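You operate a simulated robot arm through the tools that you are given. There is no shell and no other tool. Be economical: measure what you need, move in short steps, check, and stop when the job is done.

Carry out the task below with a simulated two-armed robot. There is one attempt and no reset: what you move stays moved.

Task
On the end bench top, fold the striped cloth in half, so that its two short edges meet.

The check looks at the end state, three seconds after you hand in, the way a careful person would. Anything else that was tipped, shoved, dropped, spilled or broken makes it a failure. Flat cloth is picked up by pressing the open fingertips on it (5 to 10 N) and closing them slowly along it; thin cloth reads only 2 to 8 mm in the jaws.

Robot
Two 7-joint arms with two-finger parallel grippers on one trunk, on a base that drives. Base frame: it is fixed to the floor where the robot stands at the start and does not move with it; the origin is under the middle of the robot, x ahead of it, y to its left, z up; the surface under the hand at the start is at about z = 850. Readings come in mm, rad, newtons and seconds.
The left shoulder is at the start at [71, 156, 1030], the right one opposite. Places, roughly: end bench top [800, -300, 800]. Payload 3.91 kg a hand.
Tool frame (each hand has its own): the origin (TCP) lies between the finger pads and is the grasp point; the fingertips stand 30 mm ahead of it; z points along the fingers, y is the line along which they close. The gripper opens to 110 mm. The fingers are 20 mm wide and 10 mm thick; the gripper's body (48 by 112 mm) begins 55 mm behind the TCP.
Orientation is told as [roll, pitch, yaw] about the base's x, y, z axes, in that order, counted from this pose: with the fingers straight down and closing along the base's y, the tool's x points along the base's -x, its y along +y and its z along -z.

Tools
- The arms move only by the tool play_rows. It takes "left_motion", "right_motion" or both (then of equal length, played together; a hand with none holds still); each is a list of rows, each a list of 3 entries, a list of its own where there are three numbers: the turn, a rotation vector about the tool's x, y, z in rad, then the shift along the tool's x, y, z in mm, then the opening in per cent of the stroke, from 0 (shut) to 100 (fully open). In form: [[[wx, wy, wz], [tx, ty, tz], gripper], ...]. A call has 1 to 8 rows; each row shifts and turns the commanded pose from where the row before left it, along the tool's axes as they then stand. A row lasts 0.2 s, in which the tool goes at most 50 mm and 0.15 rad; a call with a longer step from one row to the next is refused whole, and so is a gripper value outside its range. A pose out of reach is approached as far as the arm can. The call stops where the force on the tool passes 40 N (or 10 N more than at its start, if that is more) or the arm is blocked; 0.2 s more then pass. The fingers move at their own pace (about 108 mm/s each) and stop on an object; they squeeze with about 20 N. The grip force told is the motor's: it shows also when the fingers shut on nothing. Time passes only in rows, and 0.2 s behind the last, so rows that do not move let the fingers close. It gives the time, the measured TCP pose, the force on the tool (base axes), the opening and the grip force at its end, in the units of the frame above (readings bear some noise), with the torque about the TCP (base axes, N m) and any sound that the robot's microphone picked up.
- Cameras (640 x 400 px; columns grow to the right, rows downward): "scene" is now at [137.1, -24.5, 1261.5]; the picture's right is [-0.27, -0.96, 0.00], its down [-0.51, 0.14, -0.85] and it looks along [0.82, -0.23, -0.53] (base axes); focal length 261 px, centre (320, 200). "left" rides on the left gripper at [72, -17, -103] in its tool frame; the picture's right is [0.23, 0.97, 0.00], its down [-0.76, 0.18, -0.62] and it looks along [-0.61, 0.14, 0.78] (tool axes); focal length 222 px, centre (320, 200). "right" rides on the right gripper at [72, 17, -103] in its tool frame; the picture's right is [-0.23, 0.97, 0.00], its down [-0.76, -0.18, -0.62] and it looks along [-0.61, -0.14, 0.78] (tool axes); focal length 222 px, centre (320, 200). There is no depth. A picture from a camera that has moved, and an enlarged one, comes with that camera's place and axes in the base frame and with its lens.
- capture(camera): a new picture of that camera. No time passes.
- slide_trunk(by): slides the trunk up (or, below 0, down) by that many mm; the arms and the scene camera ride with it, the base frame stays. It gives what a move gives, with no picture.
- roll_base(legs): drives the robot by 1 to 6 legs, each [ahead, left, turn to the left] in mm, mm and rad, along the robot's own axes; the way and the turn of a leg run together, so that a leg with both is an arc; at most 1500 mm and 3.142 rad a leg. The arms and the cameras ride along, it lands a little off, and it stops where it bumps. It gives what a move gives.
- pan_tilt(pan, tilt): turns the head with the scene camera to pan (to the left, within 1.501 rad either way) and tilt (down, from -0.506 to 1.204), counted from straight ahead of the robot. It gives what a move gives.
- enlarge(camera, box): a new picture of the part [left, top, right, bottom] of that camera's present view, enlarged. No time passes.
- sign_off(): hands the job in; it is judged then, once.

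Go step by step. Nothing tells you exact positions but the pictures and the camera data: compare them with the known pose of the tool, close in by small moves and look again before you grip or let go. The budget is 120 turns and 88 pictures, counting those below and the enlarged ones. Unless the task says otherwise, let go and move clear before handing in, and close with one line.

The tools are called after "Emit:" by a JSON object that holds its "op" and its "data". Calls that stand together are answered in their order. play_rows: Moves the arms, as the interface text tells. Its arguments: {"type":"object","properties":{"left_motion":{"type":"array"},"right_motion":{"type":"array"}},"required":[]} The other tools are called the same way: slide_trunk (by) slides the trunk up or down; roll_base (legs) drives the base; pan_tilt (pan, tilt) turns the head that bears the scene camera; capture (camera) takes a picture; enlarge (camera, box) takes an enlarged picture of a part of a camera's view; sign_off () hands the job in.

At the start:

```text
t: 0.0
left_tcp_pos: [651.5, 246.2, 1088.5]
left_ee_rot: [0.0, 0.001, 0.0]
left_ft_force: [0.0, -0.3, -0.3]
left_torque: [-0.05, 0.01, 0.01]
left_grip_width: 109.9
left_grasp_force: 0.1
right_tcp_pos: [604.8, -433.0, 994.4]
right_ee_rot: [0.0, -0.001, 0.0]
right_ft_force: [1.4, 0.1, 0.3]
right_torque: [0.02, 0.03, 0.01]
right_grip_width: 110.0
right_grasp_force: 0.1
trunk travel left (down, up): [-475.0, 465.0]
robot x, y, heading: [0.4, 2.1, 0.001]
head pan, tilt: [-0.269, 0.559]
```

scene: 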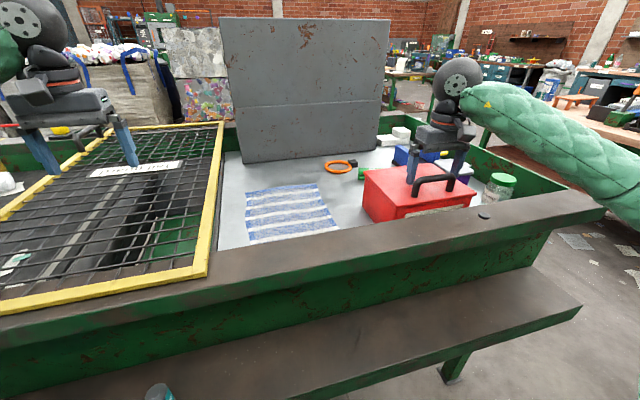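
right: 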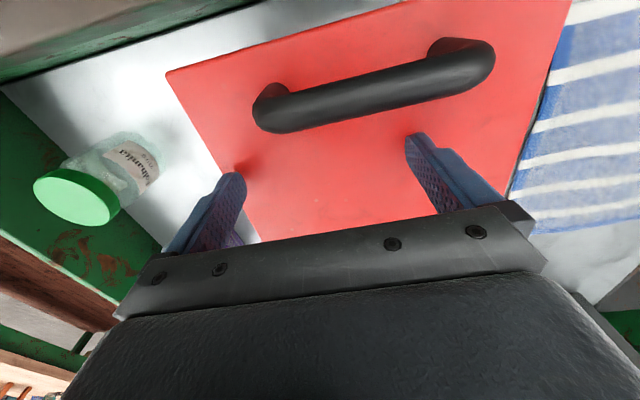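
left: 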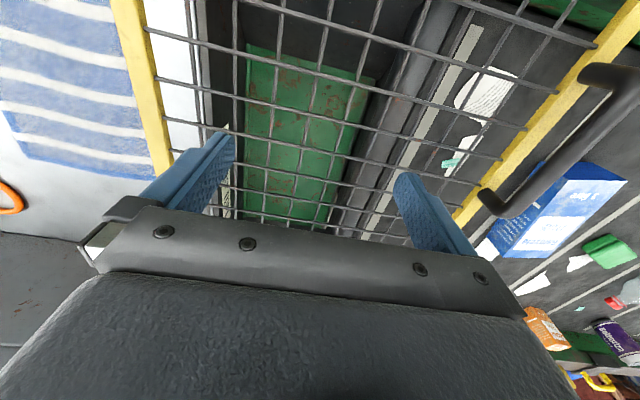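

The striped cloth lies on the grey bench top between the yellow-framed grate and the red box. I'll look closer to measure its corners.

Emit:
{"op": "enlarge", "data": {"camera": "scene", "box": [200, 120, 400, 260]}}

Emit:
{"op": "pan_tilt", "data": {"pan": -0.15, "tilt": 0.85}}

Emit:
{"op": "capture", "data": {"camera": "scene"}}

```text
2.86 times, centred on (300, 190) of scene
camera zoom: at [137.1, -24.5, 1261.5], right [-0.27, -0.96, 0.0], down [-0.51, 0.14, -0.85], along [0.82, -0.23, -0.53], focal length 747 px, centre (377, 229)
```

zoom: 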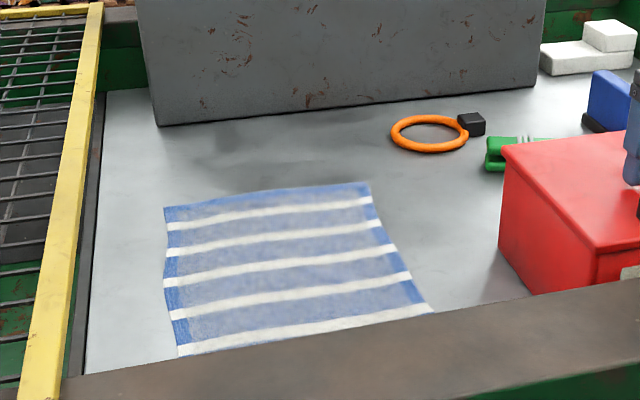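

```text
t: 0.8
left_tcp_pos: [650.7, 246.6, 1090.0]
left_ee_rot: [-0.001, -0.001, 0.001]
left_ft_force: [0.4, 0.3, 0.0]
left_torque: [-0.02, 0.02, -0.03]
left_grip_width: 110.1
left_grasp_force: 0.1
right_tcp_pos: [605.1, -433.3, 995.1]
right_ee_rot: [-0.001, 0.0, 0.0]
right_ft_force: [-0.5, 0.1, -0.1]
right_torque: [-0.02, 0.0, 0.01]
right_grip_width: 109.9
right_grasp_force: 0.1
trunk travel left (down, up): [-475.0, 465.0]
robot x, y, heading: [1.7, -2.0, -0.004]
head pan, tilt: [-0.15, 0.85]
```

```text
83 pictures are left
camera scene: at [128.1, -12.4, 1237.0], right [-0.15, -0.99, 0.0], down [-0.74, 0.11, -0.66], along [0.65, -0.1, -0.75], focal length 261 px, centre (320, 200)
```

scene: 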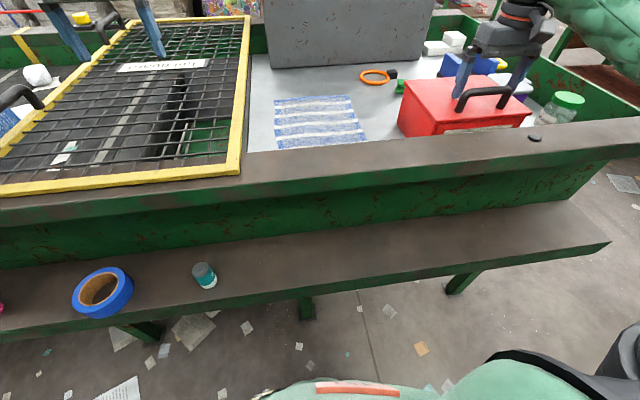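

The cloth seems to span about x 680–970, y −245–10. I'll shift the base sideways so that the robot is centred on it, then look with the wrist cameras.

Emit:
{"op": "roll_base", "data": {"legs": [[0, -115, 0]]}}

Emit:
{"op": "pan_tilt", "data": {"pan": 0.0, "tilt": 0.65}}

Emit:
{"op": "slide_trunk", "data": {"by": 200}}

Emit:
{"op": "capture", "data": {"camera": "scene"}}

Emit:
{"op": "capture", "data": {"camera": "left"}}

```text
t: 2.0
left_tcp_pos: [651.5, 127.8, 1090.5]
left_ee_rot: [0.003, -0.001, -0.001]
left_ft_force: [-0.2, -1.0, 0.0]
left_torque: [0.01, 0.0, -0.01]
left_grip_width: 110.1
left_grasp_force: 0.1
right_tcp_pos: [606.1, -553.5, 994.5]
right_ee_rot: [0.002, 0.001, -0.002]
right_ft_force: [0.7, -0.5, 0.0]
right_torque: [0.0, 0.04, -0.04]
right_grip_width: 110.1
right_grasp_force: 0.1
trunk travel left (down, up): [-475.0, 465.0]
robot x, y, heading: [-1.8, -116.6, -0.004]
head pan, tilt: [-0.15, 0.85]
```

```text
t: 2.7
left_tcp_pos: [651.1, 129.2, 1088.9]
left_ee_rot: [0.0, 0.0, -0.003]
left_ft_force: [-0.5, 1.5, -0.1]
left_torque: [0.0, 0.01, -0.03]
left_grip_width: 110.1
left_grasp_force: 0.1
right_tcp_pos: [604.7, -551.5, 995.1]
right_ee_rot: [-0.001, -0.002, -0.003]
right_ft_force: [-0.1, -0.3, 0.2]
right_torque: [0.02, -0.02, -0.03]
right_grip_width: 110.1
right_grasp_force: 0.0
trunk travel left (down, up): [-475.0, 465.0]
robot x, y, heading: [1.7, -115.5, -0.003]
head pan, tilt: [0.0, 0.649]
```

```text
t: 4.9
left_tcp_pos: [651.3, 130.3, 1287.9]
left_ee_rot: [0.0, -0.001, -0.001]
left_ft_force: [0.2, 0.6, -0.7]
left_torque: [0.01, 0.01, 0.03]
left_grip_width: 109.9
left_grasp_force: 0.1
right_tcp_pos: [605.9, -552.5, 1195.1]
right_ee_rot: [0.001, 0.001, -0.002]
right_ft_force: [0.0, 0.6, 0.2]
right_torque: [0.01, 0.0, -0.01]
right_grip_width: 110.1
right_grasp_force: 0.1
trunk travel left (down, up): [-675.0, 265.0]
robot x, y, heading: [-1.1, -115.5, -0.002]
head pan, tilt: [0.0, 0.649]
```

```text
82 pictures are left
camera scene: at [137.8, -118.3, 1453.4], right [0.0, -1.0, 0.0], down [-0.61, 0.0, -0.8], along [0.8, 0.0, -0.61], focal length 261 px, centre (320, 200)
```

scene: 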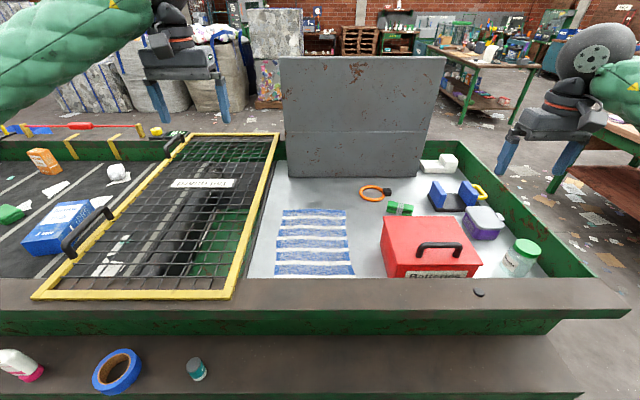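

```text
81 pictures are left
camera left: at [579.7, 111.4, 1392.5], right [-0.23, 0.97, 0.0], down [0.76, 0.18, 0.62], along [0.61, 0.14, -0.78], focal length 222 px, centre (320, 200)
```

left: 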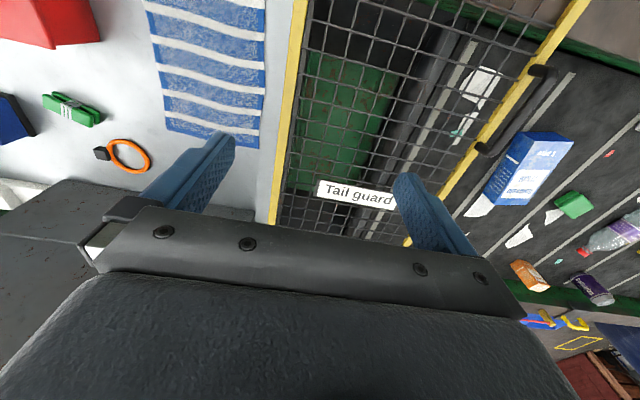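

The whole cloth is visible now. I'll enlarge it from the scene camera to measure the corners.

Emit:
{"op": "enlarge", "data": {"camera": "scene", "box": [240, 190, 400, 290]}}

Emit:
{"op": "enlarge", "data": {"camera": "left", "box": [120, 0, 312, 160]}}

```text
4.00 times, centred on (320, 240) of scene
camera zoom: at [137.8, -118.3, 1453.4], right [0.0, -1.0, 0.0], down [-0.61, 0.0, -0.8], along [0.8, 0.0, -0.61], focal length 1046 px, centre (320, 40)
```

zoom: 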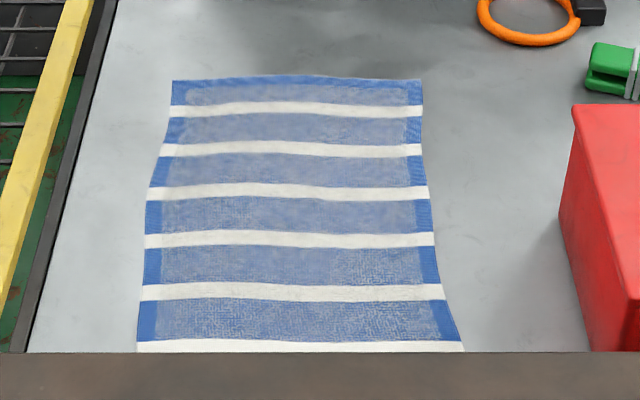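

```text
2.50 times, centred on (216, 80) of left
camera zoom: at [579.7, 111.4, 1392.5], right [-0.23, 0.97, 0.0], down [0.76, 0.18, 0.62], along [0.61, 0.14, -0.78], focal length 555 px, centre (580, 500)
```

zoom: 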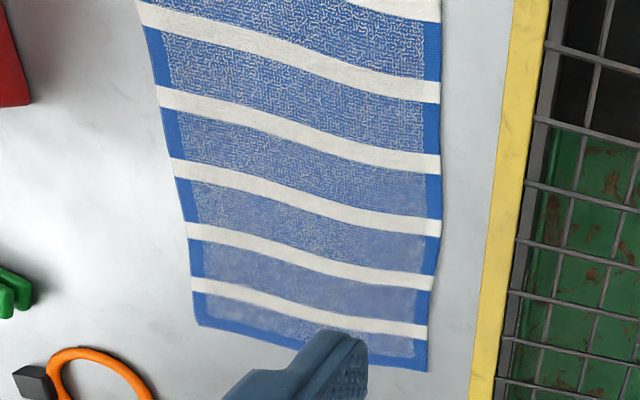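

The near end is still hidden by the rim; I'll raise the trunk further.

Emit:
{"op": "slide_trunk", "data": {"by": 260}}

Emit:
{"op": "pan_tilt", "data": {"pan": 0.0, "tilt": 0.9}}

Emit:
{"op": "enlarge", "data": {"camera": "scene", "box": [220, 120, 420, 245]}}

```text
t: 7.6
left_tcp_pos: [651.9, 128.7, 1548.9]
left_ee_rot: [-0.001, 0.0, -0.002]
left_ft_force: [-0.3, 0.2, -0.3]
left_torque: [-0.02, 0.01, 0.03]
left_grip_width: 110.1
left_grasp_force: 0.0
right_tcp_pos: [605.4, -552.2, 1455.5]
right_ee_rot: [-0.001, 0.001, -0.002]
right_ft_force: [-0.1, 0.4, 0.8]
right_torque: [0.0, 0.0, -0.03]
right_grip_width: 109.8
right_grasp_force: 0.1
trunk travel left (down, up): [-935.0, 5.0]
robot x, y, heading: [-0.1, -117.4, -0.001]
head pan, tilt: [0.0, 0.649]
```

```text
t: 8.3
left_tcp_pos: [650.7, 128.2, 1548.7]
left_ee_rot: [0.0, 0.001, -0.001]
left_ft_force: [0.3, 0.1, 0.5]
left_torque: [0.02, 0.0, -0.04]
left_grip_width: 110.2
left_grasp_force: 0.1
right_tcp_pos: [605.0, -550.9, 1455.4]
right_ee_rot: [0.0, 0.0, -0.001]
right_ft_force: [0.5, 0.0, -1.0]
right_torque: [0.01, 0.02, 0.05]
right_grip_width: 110.2
right_grasp_force: 0.1
trunk travel left (down, up): [-935.0, 5.0]
robot x, y, heading: [-6.6, -116.7, -0.003]
head pan, tilt: [0.0, 0.901]
```

```text
3.20 times, centred on (320, 182) of scene
camera zoom: at [126.5, -118.2, 1693.1], right [0.0, -1.0, 0.0], down [-0.78, 0.0, -0.62], along [0.62, 0.0, -0.78], focal length 836 px, centre (320, 256)
```

zoom: 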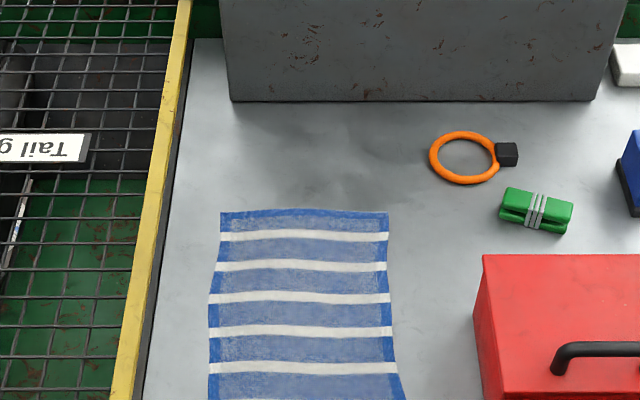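

Emit:
{"op": "enlarge", "data": {"camera": "scene", "box": [230, 170, 390, 270]}}

```text
4.00 times, centred on (310, 220) of scene
camera zoom: at [126.5, -118.2, 1693.1], right [0.0, -1.0, 0.0], down [-0.78, 0.0, -0.62], along [0.62, 0.0, -0.78], focal length 1046 px, centre (360, 120)
```

zoom: 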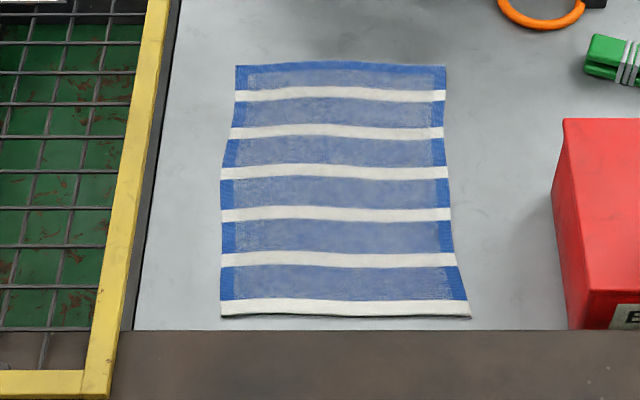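

With triangulation from three heights, the bench top is at z≈850; the cloth spans x 571–870 and y −213–+14, so the short edges are the far and near ones (along y). I'll grip the two far corners and fold toward the robot; first I lower the trunk and bring both hands over.

Emit:
{"op": "slide_trunk", "data": {"by": -310}}

Emit:
{"op": "play_rows", "data": {"left_motion": [[[0, 0, 0], [-25.9, -17.1, 0], 18], [[0, 0, 0], [-25.9, -17.1, 0], 18], [[0, 0, 0], [-25.9, -17.1, 0], 18], [[0, 0, 0], [-25.9, -17.1, 0], 18], [[0, 0, 0], [-25.9, -17.1, 0], 18], [[0, 0, 0], [-25.9, -17.1, 0], 18], [[0, 0, 0], [-25.9, -17.1, 0], 18], [[0, 0, 0], [-25.9, -17.1, 0], 18]], "right_motion": [[[0, 0, 0], [-25, 36, 0], 18], [[0, 0, 0], [-25, 36, 0], 18], [[0, 0, 0], [-25, 36, 0], 18], [[0, 0, 0], [-25, 36, 0], 18], [[0, 0, 0], [-25, 36, 0], 18], [[0, 0, 0], [-25, 36, 0], 18], [[0, 0, 0], [-25, 36, 0], 18], [[0, 0, 0], [-25, 36, 0], 18]]}}

Emit:
{"op": "capture", "data": {"camera": "scene"}}

Emit:
{"op": "capture", "data": {"camera": "left"}}

```text
t: 11.4
left_tcp_pos: [651.4, 129.1, 1239.0]
left_ee_rot: [0.002, -0.001, -0.001]
left_ft_force: [-0.2, 0.0, -0.1]
left_torque: [-0.01, -0.01, 0.05]
left_grip_width: 110.1
left_grasp_force: 0.1
right_tcp_pos: [605.2, -551.6, 1145.9]
right_ee_rot: [-0.002, 0.001, -0.002]
right_ft_force: [0.0, 0.6, 0.3]
right_torque: [-0.02, 0.01, 0.01]
right_grip_width: 110.0
right_grasp_force: 0.0
trunk travel left (down, up): [-625.0, 315.0]
robot x, y, heading: [-1.6, -119.1, -0.003]
head pan, tilt: [0.0, 0.901]
```

```text
t: 13.2
left_tcp_pos: [860.5, -8.0, 1237.4]
left_ee_rot: [0.0, 0.001, 0.001]
left_ft_force: [-0.3, 0.5, 0.0]
left_torque: [0.03, 0.02, 0.02]
left_grip_width: 19.7
left_grasp_force: 0.0
right_tcp_pos: [807.6, -265.4, 1143.1]
right_ee_rot: [0.0, 0.002, -0.001]
right_ft_force: [0.5, 0.7, -1.3]
right_torque: [-0.02, 0.03, 0.0]
right_grip_width: 19.9
right_grasp_force: 0.1
trunk travel left (down, up): [-625.0, 315.0]
robot x, y, heading: [-1.9, -117.6, -0.007]
head pan, tilt: [0.0, 0.901]
```

```text
76 pictures are left
camera scene: at [127.9, -117.7, 1382.8], right [0.0, -1.0, 0.0], down [-0.78, 0.0, -0.62], along [0.62, 0.0, -0.78], focal length 261 px, centre (320, 200)
```

scene: 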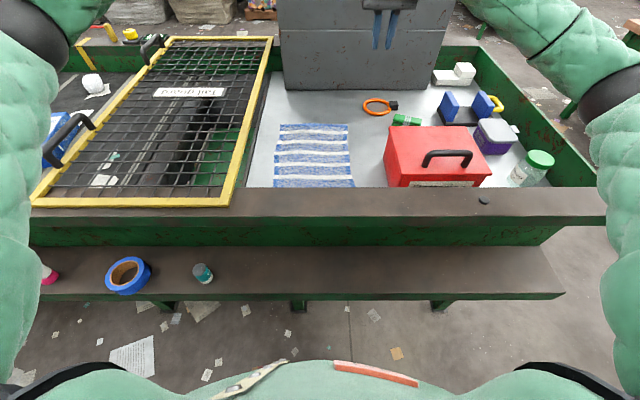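

```text
75 pictures are left
camera left: at [788.2, -26.0, 1342.0], right [-0.23, 0.97, 0.0], down [0.76, 0.18, 0.62], along [0.61, 0.14, -0.78], focal length 222 px, centre (320, 200)
```

left: 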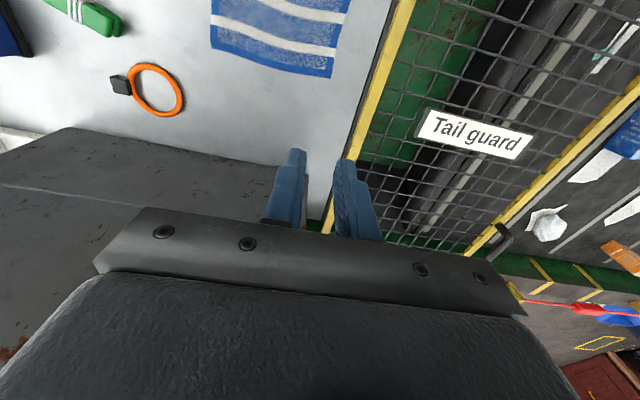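

The wrist picture confirms the far corners near (868, 11) and (873, −212) with bench z≈850. Next both hands go down to hover just above them.

Emit:
{"op": "play_rows", "data": {"left_motion": [[[0, 0, 0], [0, -0.6, 40.9], 18], [[0, 0, 0], [0, -0.6, 40.9], 18], [[0, 0, 0], [0, -0.6, 40.9], 18], [[0, 0, 0], [0, -0.6, 40.9], 18], [[0, 0, 0], [0, -0.6, 40.9], 18], [[0, 0, 0], [0, -0.6, 40.9], 18], [[0, 0, 0], [0, -0.6, 40.9], 18], [[0, 0, 0], [0, -0.6, 40.9], 18]], "right_motion": [[[0, 0, 0], [-6.5, 9.7, 29.1], 18], [[0, 0, 0], [-6.5, 9.7, 29.1], 18], [[0, 0, 0], [-6.5, 9.7, 29.1], 18], [[0, 0, 0], [-6.5, 9.7, 29.1], 18], [[0, 0, 0], [-6.5, 9.7, 29.1], 18], [[0, 0, 0], [-6.5, 9.7, 29.1], 18], [[0, 0, 0], [-6.5, 9.7, 29.1], 18], [[0, 0, 0], [-6.5, 9.7, 29.1], 18]]}}

Emit:
{"op": "capture", "data": {"camera": "scene"}}

Emit:
{"op": "capture", "data": {"camera": "left"}}

Emit:
{"op": "capture", "data": {"camera": "right"}}

```text
t: 15.0
left_tcp_pos: [858.2, -12.6, 912.0]
left_ee_rot: [-0.001, 0.001, -0.003]
left_ft_force: [1.0, -0.7, -0.4]
left_torque: [0.02, 0.02, 0.0]
left_grip_width: 20.2
left_grasp_force: 0.0
right_tcp_pos: [857.2, -186.2, 911.6]
right_ee_rot: [0.0, 0.004, -0.002]
right_ft_force: [-0.3, 0.6, -0.1]
right_torque: [-0.03, 0.01, -0.03]
right_grip_width: 19.7
right_grasp_force: 0.1
trunk travel left (down, up): [-625.0, 315.0]
robot x, y, heading: [-1.1, -118.5, -0.002]
head pan, tilt: [0.0, 0.901]
```

```text
74 pictures are left
camera scene: at [127.8, -118.0, 1383.0], right [0.0, -1.0, 0.0], down [-0.78, 0.0, -0.62], along [0.62, 0.0, -0.78], focal length 261 px, centre (320, 200)
```

scene: 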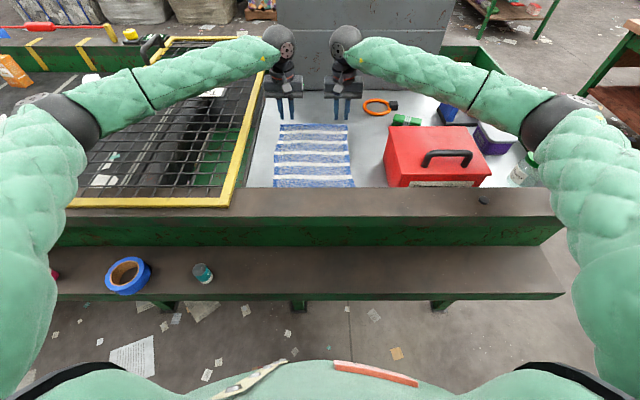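

```text
73 pictures are left
camera left: at [786.5, -30.6, 1016.4], right [-0.23, 0.97, 0.0], down [0.76, 0.18, 0.62], along [0.61, 0.14, -0.78], focal length 222 px, centre (320, 200)
```

left: 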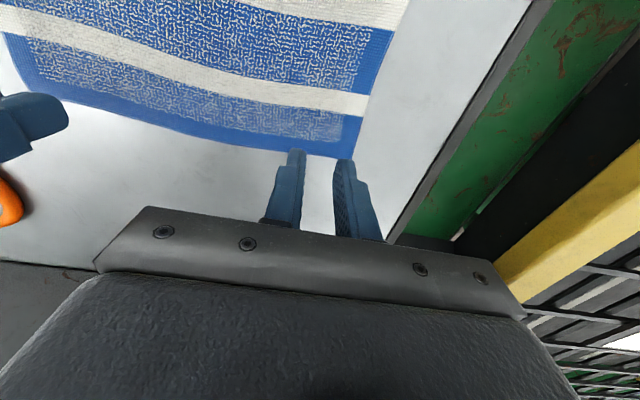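

```text
72 pictures are left
camera right: at [786.5, -169.3, 1015.2], right [0.23, 0.97, 0.0], down [0.76, -0.18, 0.62], along [0.61, -0.14, -0.78], focal length 222 px, centre (320, 200)
```

right: 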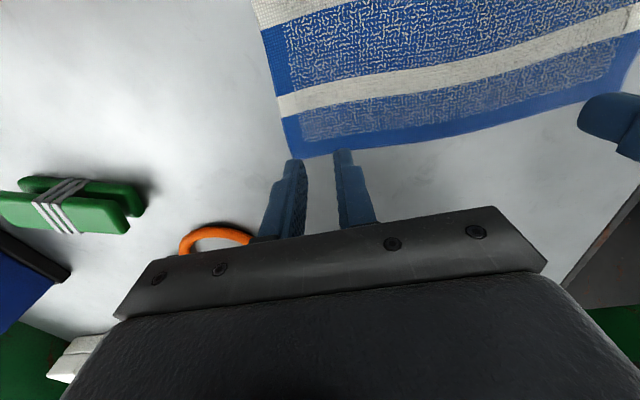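

Corners match the estimate: (867, 13) and (867, −213). I shift 5 mm toward the robot and go down to near contact.

Emit:
{"op": "play_rows", "data": {"left_motion": [[[0, 0, 0], [5, 0, 10], 18], [[0, 0, 0], [0, 0, 10], 18], [[0, 0, 0], [0, 0, 7], 18], [[0, 0, 0], [0, 0, 0], 18]], "right_motion": [[[0, 0, 0], [5, 0, 10], 18], [[0, 0, 0], [0, 0, 10], 18], [[0, 0, 0], [0, 0, 7], 18], [[0, 0, 0], [0, 0, 0], 18]]}}

Emit:
{"op": "capture", "data": {"camera": "left"}}

```text
t: 16.0
left_tcp_pos: [854.4, -12.2, 884.3]
left_ee_rot: [0.001, 0.001, -0.001]
left_ft_force: [0.2, 0.3, 2.4]
left_torque: [-0.04, -0.02, 0.04]
left_grip_width: 19.6
left_grasp_force: 0.1
right_tcp_pos: [854.0, -186.2, 884.5]
right_ee_rot: [0.001, 0.0, -0.002]
right_ft_force: [0.2, -0.4, 0.0]
right_torque: [-0.03, -0.02, 0.0]
right_grip_width: 20.1
right_grasp_force: 0.1
trunk travel left (down, up): [-625.0, 315.0]
robot x, y, heading: [1.2, -119.2, -0.006]
head pan, tilt: [0.0, 0.901]
```

```text
71 pictures are left
camera left: at [780.9, -31.0, 988.3], right [-0.23, 0.97, 0.0], down [0.76, 0.18, 0.62], along [0.61, 0.14, -0.78], focal length 222 px, centre (320, 200)
```

left: 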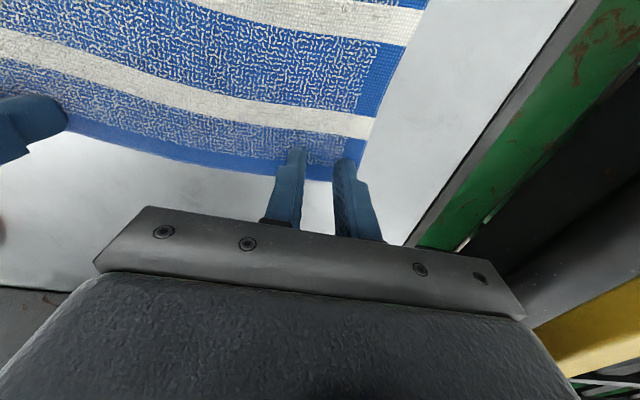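

The left tips seem to touch lightly (2.4 N). I'll press both down in 1 mm steps.

Emit:
{"op": "play_rows", "data": {"left_motion": [[[0, 0, 0], [0, 0, 0.5], 18], [[0, 0, 0], [0, 0, 0.5], 18], [[0, 0, 0], [0, 0, 0], 18]], "right_motion": [[[0, 0, 0], [0, 0, 1], 18], [[0, 0, 0], [0, 0, 1], 18], [[0, 0, 0], [0, 0, 0], 18]]}}

```text
t: 16.8
left_tcp_pos: [852.3, -13.9, 883.9]
left_ee_rot: [-0.001, -0.001, 0.0]
left_ft_force: [1.1, -0.4, 3.4]
left_torque: [-0.06, -0.01, 0.01]
left_grip_width: 20.1
left_grasp_force: 0.0
right_tcp_pos: [852.1, -186.1, 883.0]
right_ee_rot: [0.002, -0.001, -0.001]
right_ft_force: [1.3, 0.4, 3.6]
right_torque: [0.05, -0.01, 0.0]
right_grip_width: 20.0
right_grasp_force: 0.0
trunk travel left (down, up): [-625.0, 315.0]
robot x, y, heading: [2.0, -115.8, -0.002]
head pan, tilt: [0.0, 0.901]
```

Emit:
{"op": "play_rows", "data": {"left_motion": [[[0, 0, 0], [0, 0, 1], 18], [[0, 0, 0], [0, 0, 1], 18], [[0, 0, 0], [0, 0, 0], 18]], "right_motion": [[[0, 0, 0], [0, 0, 1], 18], [[0, 0, 0], [0, 0, 1], 18], [[0, 0, 0], [0, 0, 0], 18]]}}

```text
t: 17.6
left_tcp_pos: [852.4, -12.8, 882.8]
left_ee_rot: [-0.001, -0.001, -0.002]
left_ft_force: [2.1, 0.9, 13.1]
left_torque: [-0.02, -0.1, 0.0]
left_grip_width: 19.8
left_grasp_force: 0.0
right_tcp_pos: [851.6, -187.4, 882.9]
right_ee_rot: [0.0, -0.003, -0.002]
right_ft_force: [2.8, 2.2, 14.1]
right_torque: [0.08, -0.07, 0.01]
right_grip_width: 19.8
right_grasp_force: 0.2
trunk travel left (down, up): [-625.0, 315.0]
robot x, y, heading: [-3.3, -118.4, -0.002]
head pan, tilt: [0.0, 0.901]
```

Contact stiffness is about 5 N/mm; I back off 1 mm to about 8 N, then close slowly.

Emit:
{"op": "play_rows", "data": {"left_motion": [[[0, 0, 0], [0, 0, -1], 18], [[0, 0, 0], [0, 0, 0], 16], [[0, 0, 0], [0, 0, 0], 14], [[0, 0, 0], [0, 0, 0], 12], [[0, 0, 0], [0, 0, 0], 10], [[0, 0, 0], [0, 0, 0], 8], [[0, 0, 0], [0, 0, 0], 6], [[0, 0, 0], [0, 0, 0], 4]], "right_motion": [[[0, 0, 0], [0, 0, -1], 18], [[0, 0, 0], [0, 0, 0], 16], [[0, 0, 0], [0, 0, 0], 14], [[0, 0, 0], [0, 0, 0], 12], [[0, 0, 0], [0, 0, 0], 10], [[0, 0, 0], [0, 0, 0], 8], [[0, 0, 0], [0, 0, 0], 6], [[0, 0, 0], [0, 0, 0], 4]]}}

Emit:
{"op": "play_rows", "data": {"left_motion": [[[0, 0, 0], [0, 0, 0], 2], [[0, 0, 0], [0, 0, 0], 0], [[0, 0, 0], [0, 0, 0], 0], [[0, 0, 0], [0, 0, 0], 0]], "right_motion": [[[0, 0, 0], [0, 0, 0], 2], [[0, 0, 0], [0, 0, 0], 0], [[0, 0, 0], [0, 0, 0], 0], [[0, 0, 0], [0, 0, 0], 0]]}}

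Emit:
{"op": "capture", "data": {"camera": "left"}}

Emit:
{"op": "capture", "data": {"camera": "right"}}

```text
t: 19.4
left_tcp_pos: [853.3, -12.8, 883.5]
left_ee_rot: [0.001, -0.003, -0.001]
left_ft_force: [-0.3, -5.0, 15.0]
left_torque: [-0.15, 0.04, -0.01]
left_grip_width: 7.4
left_grasp_force: 2.1
right_tcp_pos: [851.9, -185.5, 882.4]
right_ee_rot: [-0.002, -0.001, -0.003]
right_ft_force: [0.4, 4.7, 8.9]
right_torque: [0.15, 0.03, -0.03]
right_grip_width: 3.4
right_grasp_force: 17.9
trunk travel left (down, up): [-625.0, 315.0]
robot x, y, heading: [0.2, -118.2, -0.002]
head pan, tilt: [0.0, 0.901]
```

```text
t: 20.4
left_tcp_pos: [851.9, -13.3, 884.0]
left_ee_rot: [-0.001, -0.001, -0.002]
left_ft_force: [-0.7, -8.3, 15.7]
left_torque: [-0.25, 0.02, 0.06]
left_grip_width: 4.2
left_grasp_force: 20.8
right_tcp_pos: [851.1, -186.3, 883.8]
right_ee_rot: [0.0, -0.002, -0.002]
right_ft_force: [0.5, 6.6, 7.7]
right_torque: [0.18, 0.02, -0.01]
right_grip_width: 3.2
right_grasp_force: 20.1
trunk travel left (down, up): [-625.0, 315.0]
robot x, y, heading: [-1.9, -119.0, 0.001]
head pan, tilt: [0.0, 0.901]
```

```text
70 pictures are left
camera left: at [780.4, -31.1, 987.0], right [-0.23, 0.97, 0.0], down [0.76, 0.18, 0.62], along [0.61, 0.14, -0.78], focal length 222 px, centre (320, 200)
```

left: 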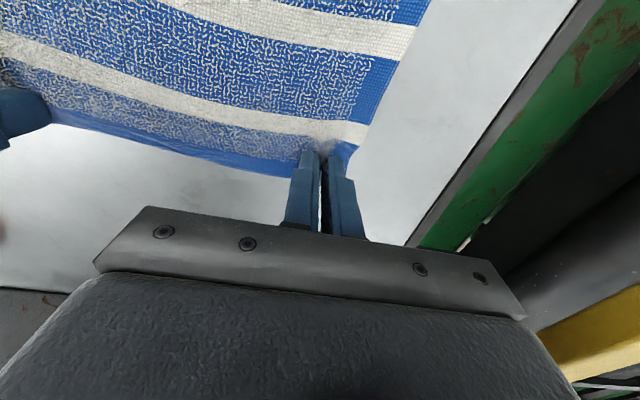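

```text
69 pictures are left
camera right: at [779.5, -169.4, 987.6], right [0.23, 0.97, 0.0], down [0.76, -0.18, 0.62], along [0.61, -0.14, -0.78], focal length 222 px, centre (320, 200)
```

right: 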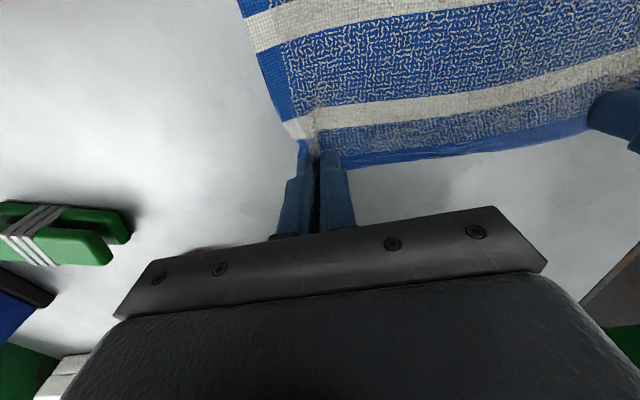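

Both jaws hold cloth (4.2 and 3.2 mm). I lift along an arc toward the robot about the fold line x≈719, first 60° of it, easing both hands 4 mm inward to relax the tension.

Emit:
{"op": "play_rows", "data": {"left_motion": [[[0, 0, 0], [1.1, -1, -15.7], 0], [[0, 0, 0], [3.4, -1, -15.4], 0], [[0, 0, 0], [5.6, -1, -14.9], 0], [[0, 0, 0], [7.7, -1, -14.1], 0], [[0, 0, 0], [9.7, 0, -13.1], 0], [[0, 0, 0], [11.5, 0, -11.8], 0], [[0, 0, 0], [13.1, 0, -10.4], 0], [[0, 0, 0], [14.5, 0, -8.7], 0]], "right_motion": [[[0, 0, 0], [1.1, 1, -15.7], 0], [[0, 0, 0], [3.4, 1, -15.4], 0], [[0, 0, 0], [5.6, 1, -14.9], 0], [[0, 0, 0], [7.7, 1, -14.1], 0], [[0, 0, 0], [9.7, 0, -13.1], 0], [[0, 0, 0], [11.5, 0, -11.8], 0], [[0, 0, 0], [13.1, 0, -10.4], 0], [[0, 0, 0], [14.5, 0, -8.7], 0]]}}

Emit:
{"op": "enlarge", "data": {"camera": "scene", "box": [220, 60, 420, 200]}}

Emit:
{"op": "capture", "data": {"camera": "left"}}

```text
t: 22.2
left_tcp_pos: [785.9, -17.7, 987.2]
left_ee_rot: [0.001, -0.001, -0.001]
left_ft_force: [0.0, -1.2, 0.0]
left_torque: [-0.03, -0.01, 0.0]
left_grip_width: 3.7
left_grasp_force: 20.4
right_tcp_pos: [786.1, -183.4, 987.7]
right_ee_rot: [0.0, 0.0, -0.001]
right_ft_force: [-0.8, 2.4, -0.3]
right_torque: [0.06, -0.02, -0.03]
right_grip_width: 3.2
right_grasp_force: 20.0
trunk travel left (down, up): [-625.0, 315.0]
robot x, y, heading: [1.6, -116.0, -0.006]
head pan, tilt: [0.0, 0.901]
```

```text
2.86 times, centred on (320, 130) of scene
camera zoom: at [125.7, -118.0, 1383.1], right [0.0, -1.0, 0.0], down [-0.78, 0.0, -0.62], along [0.62, 0.0, -0.78], focal length 747 px, centre (320, 400)
```

zoom: 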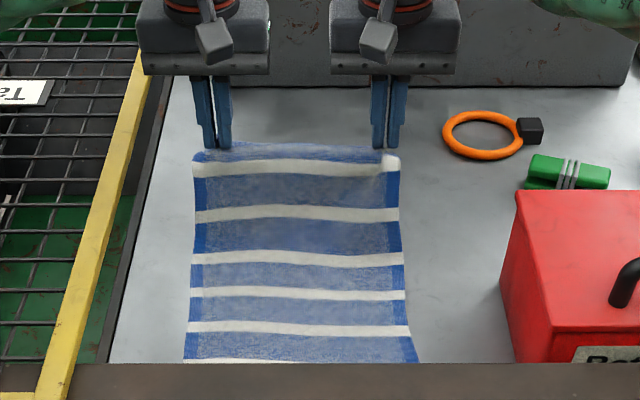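

```text
67 pictures are left
camera left: at [713.8, -35.0, 1091.4], right [-0.23, 0.97, 0.0], down [0.76, 0.18, 0.62], along [0.61, 0.14, -0.78], focal length 222 px, centre (320, 200)
```

left: 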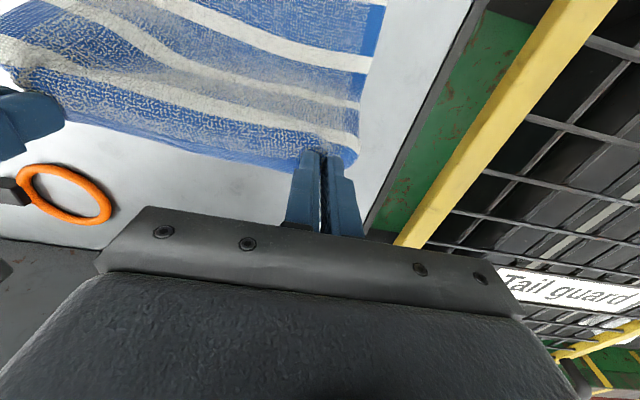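

The cloth is lifted well by both corners. I continue the arc to 120°.

Emit:
{"op": "play_rows", "data": {"left_motion": [[[0, 0, 0], [15.6, 0, -6.9], 0], [[0, 0, 0], [16.5, 0, -5], 0], [[0, 0, 0], [17.1, 0, -3.1], 0], [[0, 0, 0], [17.4, 0, -1], 0], [[0, 0, 0], [17.4, 0, 1], 0], [[0, 0, 0], [17.1, 0, 3.1], 0], [[0, 0, 0], [16.5, 0, 5], 0], [[0, 0, 0], [15.6, 0, 6.9], 0]], "right_motion": [[[0, 0, 0], [15.6, 0, -6.9], 0], [[0, 0, 0], [16.5, 0, -5], 0], [[0, 0, 0], [17.1, 0, -3.1], 0], [[0, 0, 0], [17.4, 0, -1], 0], [[0, 0, 0], [17.4, 0, 1], 0], [[0, 0, 0], [17.1, 0, 3.1], 0], [[0, 0, 0], [16.5, 0, 5], 0], [[0, 0, 0], [15.6, 0, 6.9], 0]]}}

Emit:
{"op": "enlarge", "data": {"camera": "scene", "box": [220, 90, 420, 230]}}

Emit:
{"op": "capture", "data": {"camera": "left"}}

Emit:
{"op": "capture", "data": {"camera": "right"}}

```text
t: 24.0
left_tcp_pos: [653.8, -16.4, 986.5]
left_ee_rot: [0.002, 0.001, -0.002]
left_ft_force: [0.6, -0.6, -1.2]
left_torque: [0.01, 0.01, 0.0]
left_grip_width: 3.7
left_grasp_force: 20.5
right_tcp_pos: [653.7, -180.8, 985.8]
right_ee_rot: [0.001, -0.001, -0.002]
right_ft_force: [0.2, 1.2, 0.3]
right_torque: [-0.04, 0.01, 0.0]
right_grip_width: 3.0
right_grasp_force: 19.6
trunk travel left (down, up): [-625.0, 315.0]
robot x, y, heading: [0.5, -119.7, -0.009]
head pan, tilt: [0.0, 0.901]
```

```text
2.86 times, centred on (320, 160) of scene
camera zoom: at [126.0, -118.0, 1383.1], right [0.0, -1.0, 0.0], down [-0.78, 0.0, -0.62], along [0.62, 0.0, -0.78], focal length 747 px, centre (320, 314)
```

zoom: 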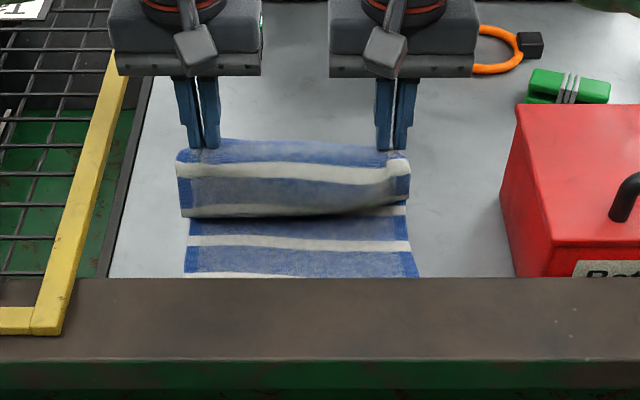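

```text
65 pictures are left
camera left: at [582.5, -34.3, 1091.6], right [-0.23, 0.97, 0.0], down [0.76, 0.18, 0.62], along [0.61, 0.14, -0.78], focal length 222 px, centre (320, 200)
```

left: 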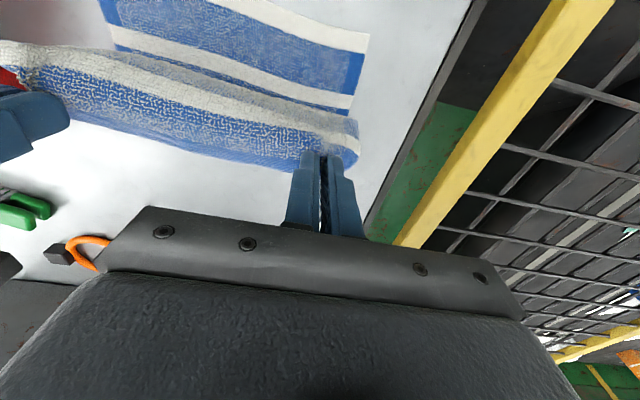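

```text
64 pictures are left
camera right: at [582.0, -163.8, 1090.7], right [0.23, 0.97, 0.0], down [0.76, -0.18, 0.62], along [0.61, -0.14, -0.78], focal length 222 px, centre (320, 200)
```

right: 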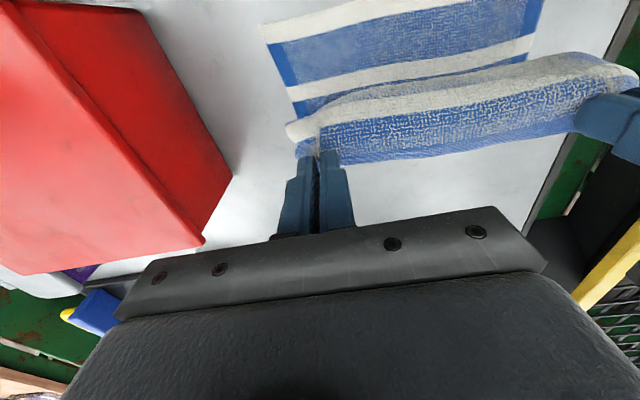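

The folded half hangs well, and the near edge lies at x≈572–580, y 7…−211. I finish the arc, spreading slightly to match the corners, stopping a few mm above the cloth.

Emit:
{"op": "play_rows", "data": {"left_motion": [[[0, 0, 0], [14.5, 1, 8.7], 0], [[0, 0, 0], [13.1, 1, 10.4], 0], [[0, 0, 0], [11.5, 0, 11.8], 0], [[0, 0, 0], [9.7, 0, 13.1], 0], [[0, 0, 0], [7.7, 0, 14.1], 0], [[0, 0, 0], [5.6, 0, 14.9], 0], [[0, 0, 0], [3.4, 0, 13], 0], [[0, 0, 0], [2, 0, 7], 0]], "right_motion": [[[0, 0, 0], [14.5, -1, 8.7], 0], [[0, 0, 0], [13.1, -1, 10.4], 0], [[0, 0, 0], [11.5, -1, 11.8], 0], [[0, 0, 0], [9.7, -1, 13.1], 0], [[0, 0, 0], [7.7, -1, 14.1], 0], [[0, 0, 0], [5.6, 0, 14.9], 0], [[0, 0, 0], [3.4, 0, 13], 0], [[0, 0, 0], [2, 0, 7], 0]]}}

Emit:
{"op": "capture", "data": {"camera": "left"}}

Emit:
{"op": "capture", "data": {"camera": "right"}}

Emit:
{"op": "capture", "data": {"camera": "scene"}}

```text
t: 25.8
left_tcp_pos: [589.9, -17.8, 904.3]
left_ee_rot: [0.006, -0.012, -0.003]
left_ft_force: [1.0, -8.9, -0.9]
left_torque: [-0.26, 0.01, -0.01]
left_grip_width: 4.2
left_grasp_force: 20.1
right_tcp_pos: [587.2, -192.6, 896.9]
right_ee_rot: [0.005, -0.001, -0.006]
right_ft_force: [0.4, 8.9, 0.6]
right_torque: [0.3, 0.01, -0.07]
right_grip_width: 3.5
right_grasp_force: 19.9
trunk travel left (down, up): [-625.0, 315.0]
robot x, y, heading: [3.1, -114.4, -0.002]
head pan, tilt: [0.0, 0.901]
```

```text
63 pictures are left
camera left: at [516.7, -35.5, 1007.3], right [-0.23, 0.97, 0.0], down [0.75, 0.17, 0.63], along [0.62, 0.14, -0.77], focal length 222 px, centre (320, 200)
```

left: 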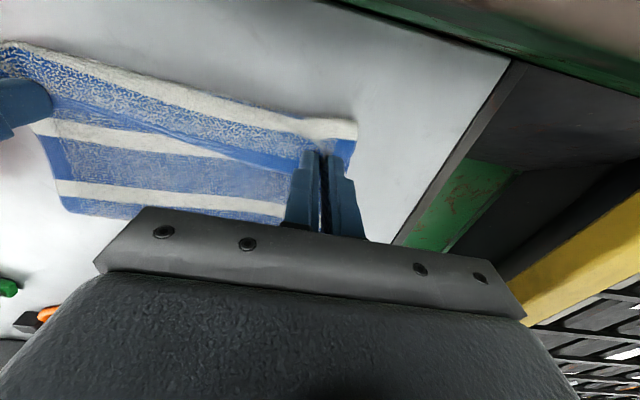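

```text
62 pictures are left
camera right: at [514.5, -176.2, 1001.7], right [0.23, 0.97, 0.01], down [0.76, -0.18, 0.62], along [0.61, -0.14, -0.78], focal length 222 px, centre (320, 200)
```

right: 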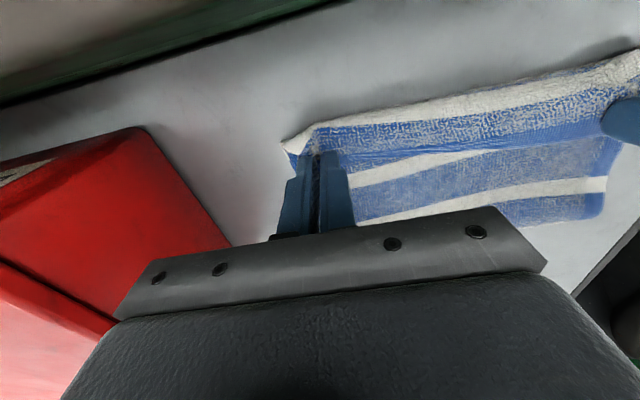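

```text
61 pictures are left
camera scene: at [126.0, -124.1, 1386.2], right [0.0, -1.0, -0.01], down [-0.78, 0.01, -0.62], along [0.62, 0.0, -0.78], focal length 261 px, centre (320, 200)
```

scene: 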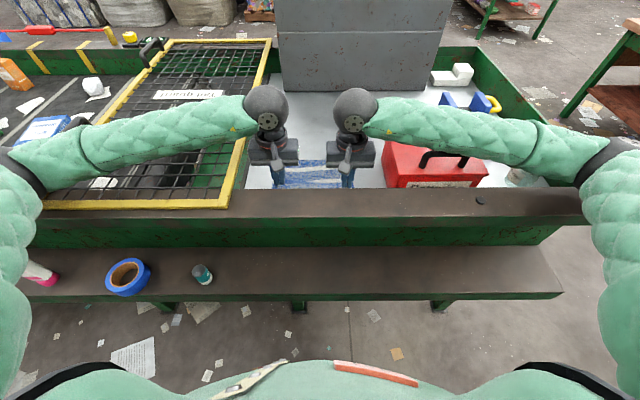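

The robot body appears slightly rolled and the left hand sits higher than commanded, so some left-arm link may be touching the guard. I'll look before going on.

Emit:
{"op": "enlarge", "data": {"camera": "scene", "box": [0, 60, 280, 235]}}

Emit:
{"op": "enlarge", "data": {"camera": "scene", "box": [340, 60, 620, 235]}}

Emit:
{"op": "play_rows", "data": {"left_motion": [[[0, 0, 0], [0, 0, 0], 0]]}}

```text
2.29 times, centred on (140, 148) of scene
camera zoom: at [126.0, -124.1, 1386.2], right [0.0, -1.0, -0.01], down [-0.78, 0.01, -0.62], along [0.62, 0.0, -0.78], focal length 598 px, centre (731, 320)
```

zoom: 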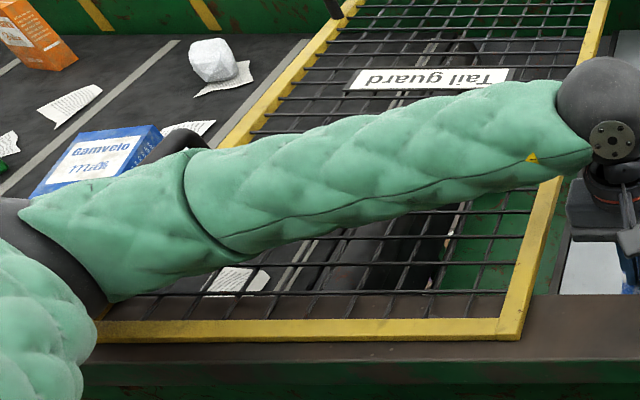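

```text
2.29 times, centred on (480, 148) of scene
camera zoom: at [126.0, -124.1, 1386.2], right [0.0, -1.0, -0.01], down [-0.78, 0.01, -0.62], along [0.62, 0.0, -0.78], focal length 598 px, centre (-46, 320)
```

zoom: 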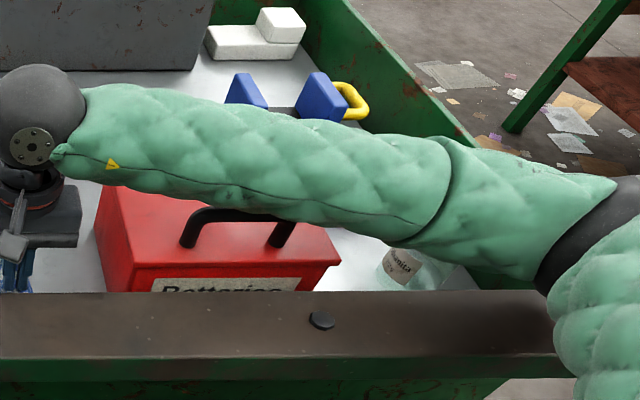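

```text
t: 26.2
left_tcp_pos: [589.6, -18.0, 903.9]
left_ee_rot: [0.003, -0.014, 0.0]
left_ft_force: [-0.9, -9.1, -1.4]
left_torque: [-0.25, 0.02, 0.06]
left_grip_width: 4.2
left_grasp_force: 20.1
right_tcp_pos: [586.1, -191.7, 896.2]
right_ee_rot: [0.004, -0.002, -0.003]
right_ft_force: [0.8, 8.8, 0.1]
right_torque: [0.26, 0.02, -0.04]
right_grip_width: 3.3
right_grasp_force: 20.3
trunk travel left (down, up): [-625.0, 315.0]
robot x, y, heading: [-0.9, -120.5, -0.001]
head pan, tilt: [0.0, 0.901]
```

The left forearm seems to rest on the guard's handle. I lift the hands back a little along the arc, then raise the trunk so that the elbows ride higher.

Emit:
{"op": "play_rows", "data": {"left_motion": [[[0, 0, 0], [-3, 0, -12], 0], [[0, 0, 0], [-8, 0, -10], 0], [[0, 0, 0], [-10, 0, -8], 0], [[0, 0, 0], [-10, 0, -5], 0], [[0, 0, 0], [-10, 0, -5], 0], [[0, 0, 0], [-10, 0, -5], 0], [[0, 0, 0], [-10, 0, 0], 0], [[0, 0, 0], [-9, 0, 0], 0]], "right_motion": [[[0, 0, 0], [-3, 1, -12], 0], [[0, 0, 0], [-8, 1, -10], 0], [[0, 0, 0], [-10, 1, -8], 0], [[0, 0, 0], [-10, 1, -5], 0], [[0, 0, 0], [-10, 0, -5], 0], [[0, 0, 0], [-10, 0, -5], 0], [[0, 0, 0], [-10, 0, 0], 0], [[0, 0, 0], [-9, 0, 0], 0]]}}

Emit:
{"op": "capture", "data": {"camera": "scene"}}

```text
t: 28.0
left_tcp_pos: [657.7, -17.0, 939.9]
left_ee_rot: [0.001, -0.002, -0.001]
left_ft_force: [0.7, -2.7, -0.5]
left_torque: [-0.09, -0.03, -0.01]
left_grip_width: 3.8
left_grasp_force: 20.0
right_tcp_pos: [656.7, -182.0, 937.6]
right_ee_rot: [0.0, 0.001, 0.001]
right_ft_force: [-0.1, 1.8, 0.0]
right_torque: [0.07, 0.05, 0.03]
right_grip_width: 3.0
right_grasp_force: 20.2
trunk travel left (down, up): [-625.0, 315.0]
robot x, y, heading: [-0.7, -121.8, -0.0]
head pan, tilt: [0.0, 0.901]
```

```text
58 pictures are left
camera scene: at [126.8, -118.1, 1383.0], right [0.0, -1.0, 0.0], down [-0.78, 0.0, -0.62], along [0.62, 0.0, -0.78], focal length 261 px, centre (320, 200)
```

scene: 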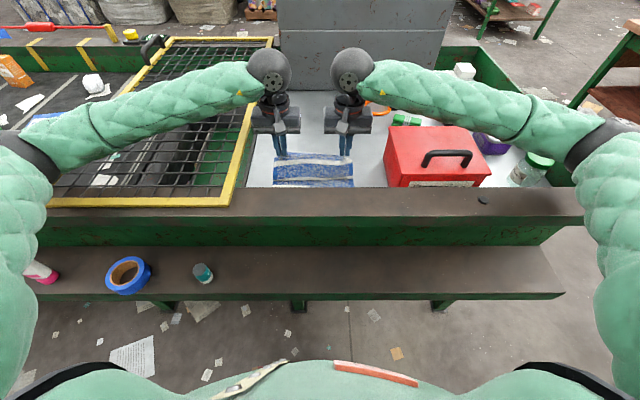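

The tilt is gone and nothing moved. I raise the trunk in steps, lowering the hands in between.

Emit:
{"op": "slide_trunk", "data": {"by": 55}}

Emit:
{"op": "play_rows", "data": {"left_motion": [[[0, 0, 0], [0, 0, 20], 0], [[0, 0, 0], [0, 0, 20], 0], [[0, 0, 0], [0, 0, 20], 0], [[0, 0, 0], [0, 0, 15], 0]], "right_motion": [[[0, 0, 0], [0, 0, 20], 0], [[0, 0, 0], [0, 0, 20], 0], [[0, 0, 0], [0, 0, 20], 0], [[0, 0, 0], [0, 0, 15], 0]]}}

Emit:
{"op": "slide_trunk", "data": {"by": 75}}

Emit:
{"op": "play_rows", "data": {"left_motion": [[[0, 0, 0], [0, 0, 20], 0], [[0, 0, 0], [0, 0, 20], 0], [[0, 0, 0], [0, 0, 20], 0], [[0, 0, 0], [0, 0, 15], 0]], "right_motion": [[[0, 0, 0], [0, 0, 20], 0], [[0, 0, 0], [0, 0, 20], 0], [[0, 0, 0], [0, 0, 20], 0], [[0, 0, 0], [0, 0, 15], 0]]}}

Emit:
{"op": "slide_trunk", "data": {"by": 70}}

Emit:
{"op": "capture", "data": {"camera": "scene"}}

```text
t: 29.0
left_tcp_pos: [656.5, -15.9, 992.6]
left_ee_rot: [-0.001, 0.002, -0.002]
left_ft_force: [-0.5, -2.2, 0.1]
left_torque: [-0.05, 0.0, -0.01]
left_grip_width: 3.4
left_grasp_force: 19.9
right_tcp_pos: [656.4, -182.5, 994.4]
right_ee_rot: [-0.001, 0.003, -0.001]
right_ft_force: [0.2, 1.3, -0.6]
right_torque: [0.08, 0.0, -0.03]
right_grip_width: 3.1
right_grasp_force: 19.8
trunk travel left (down, up): [-680.0, 260.0]
robot x, y, heading: [0.7, -116.2, -0.009]
head pan, tilt: [0.0, 0.901]
```

```text
t: 30.0
left_tcp_pos: [655.4, -15.5, 918.3]
left_ee_rot: [0.001, 0.001, -0.002]
left_ft_force: [1.1, -1.9, -0.4]
left_torque: [-0.05, 0.02, 0.03]
left_grip_width: 3.8
left_grasp_force: 20.6
right_tcp_pos: [656.0, -183.1, 918.0]
right_ee_rot: [0.001, -0.002, 0.0]
right_ft_force: [-0.4, 1.6, -0.1]
right_torque: [0.05, -0.02, -0.01]
right_grip_width: 3.0
right_grasp_force: 20.0
trunk travel left (down, up): [-680.0, 260.0]
robot x, y, heading: [0.1, -117.2, 0.002]
head pan, tilt: [0.0, 0.901]
```

```text
t: 31.1
left_tcp_pos: [656.1, -15.0, 993.3]
left_ee_rot: [0.0, 0.0, -0.003]
left_ft_force: [0.0, -1.7, 0.2]
left_torque: [-0.08, -0.02, -0.02]
left_grip_width: 3.7
left_grasp_force: 19.9
right_tcp_pos: [656.1, -182.2, 993.4]
right_ee_rot: [0.0, 0.003, -0.002]
right_ft_force: [-0.4, 1.0, 0.0]
right_torque: [0.06, 0.02, 0.0]
right_grip_width: 3.2
right_grasp_force: 19.9
trunk travel left (down, up): [-755.0, 185.0]
robot x, y, heading: [3.4, -121.1, -0.004]
head pan, tilt: [0.0, 0.901]
```

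```text
t: 32.1
left_tcp_pos: [655.4, -15.8, 918.5]
left_ee_rot: [0.001, 0.002, -0.001]
left_ft_force: [-0.3, -2.8, 0.4]
left_torque: [-0.14, 0.02, 0.04]
left_grip_width: 3.7
left_grasp_force: 19.5
right_tcp_pos: [658.5, -184.3, 918.6]
right_ee_rot: [0.0, 0.001, -0.001]
right_ft_force: [0.8, 3.6, -0.5]
right_torque: [0.09, 0.01, -0.02]
right_grip_width: 3.1
right_grasp_force: 19.9
trunk travel left (down, up): [-755.0, 185.0]
robot x, y, heading: [0.7, -116.2, -0.004]
head pan, tilt: [0.0, 0.901]
```

```text
t: 33.2
left_tcp_pos: [655.5, -14.9, 987.9]
left_ee_rot: [-0.001, 0.003, -0.002]
left_ft_force: [0.5, -3.2, 0.5]
left_torque: [-0.08, 0.02, 0.03]
left_grip_width: 3.9
left_grasp_force: 19.4
right_tcp_pos: [657.8, -183.4, 988.6]
right_ee_rot: [0.0, 0.002, -0.002]
right_ft_force: [-0.4, 3.8, -0.2]
right_torque: [0.1, -0.01, -0.03]
right_grip_width: 3.3
right_grasp_force: 20.2
trunk travel left (down, up): [-825.0, 115.0]
robot x, y, heading: [-4.2, -115.7, -0.003]
head pan, tilt: [0.0, 0.901]
```

```text
57 pictures are left
camera scene: at [126.8, -118.1, 1582.9], right [0.0, -1.0, 0.0], down [-0.78, 0.0, -0.62], along [0.62, 0.0, -0.78], focal length 261 px, centre (320, 200)
```

scene: 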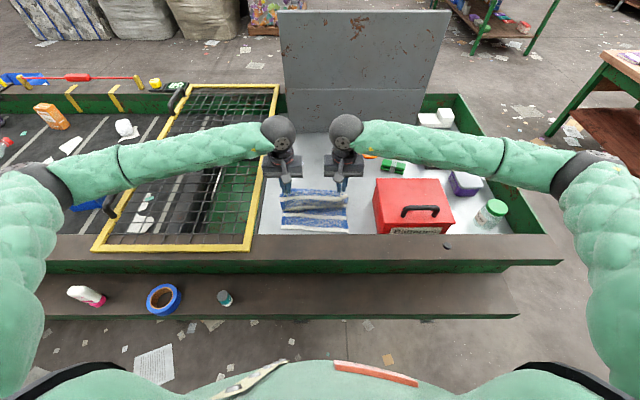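

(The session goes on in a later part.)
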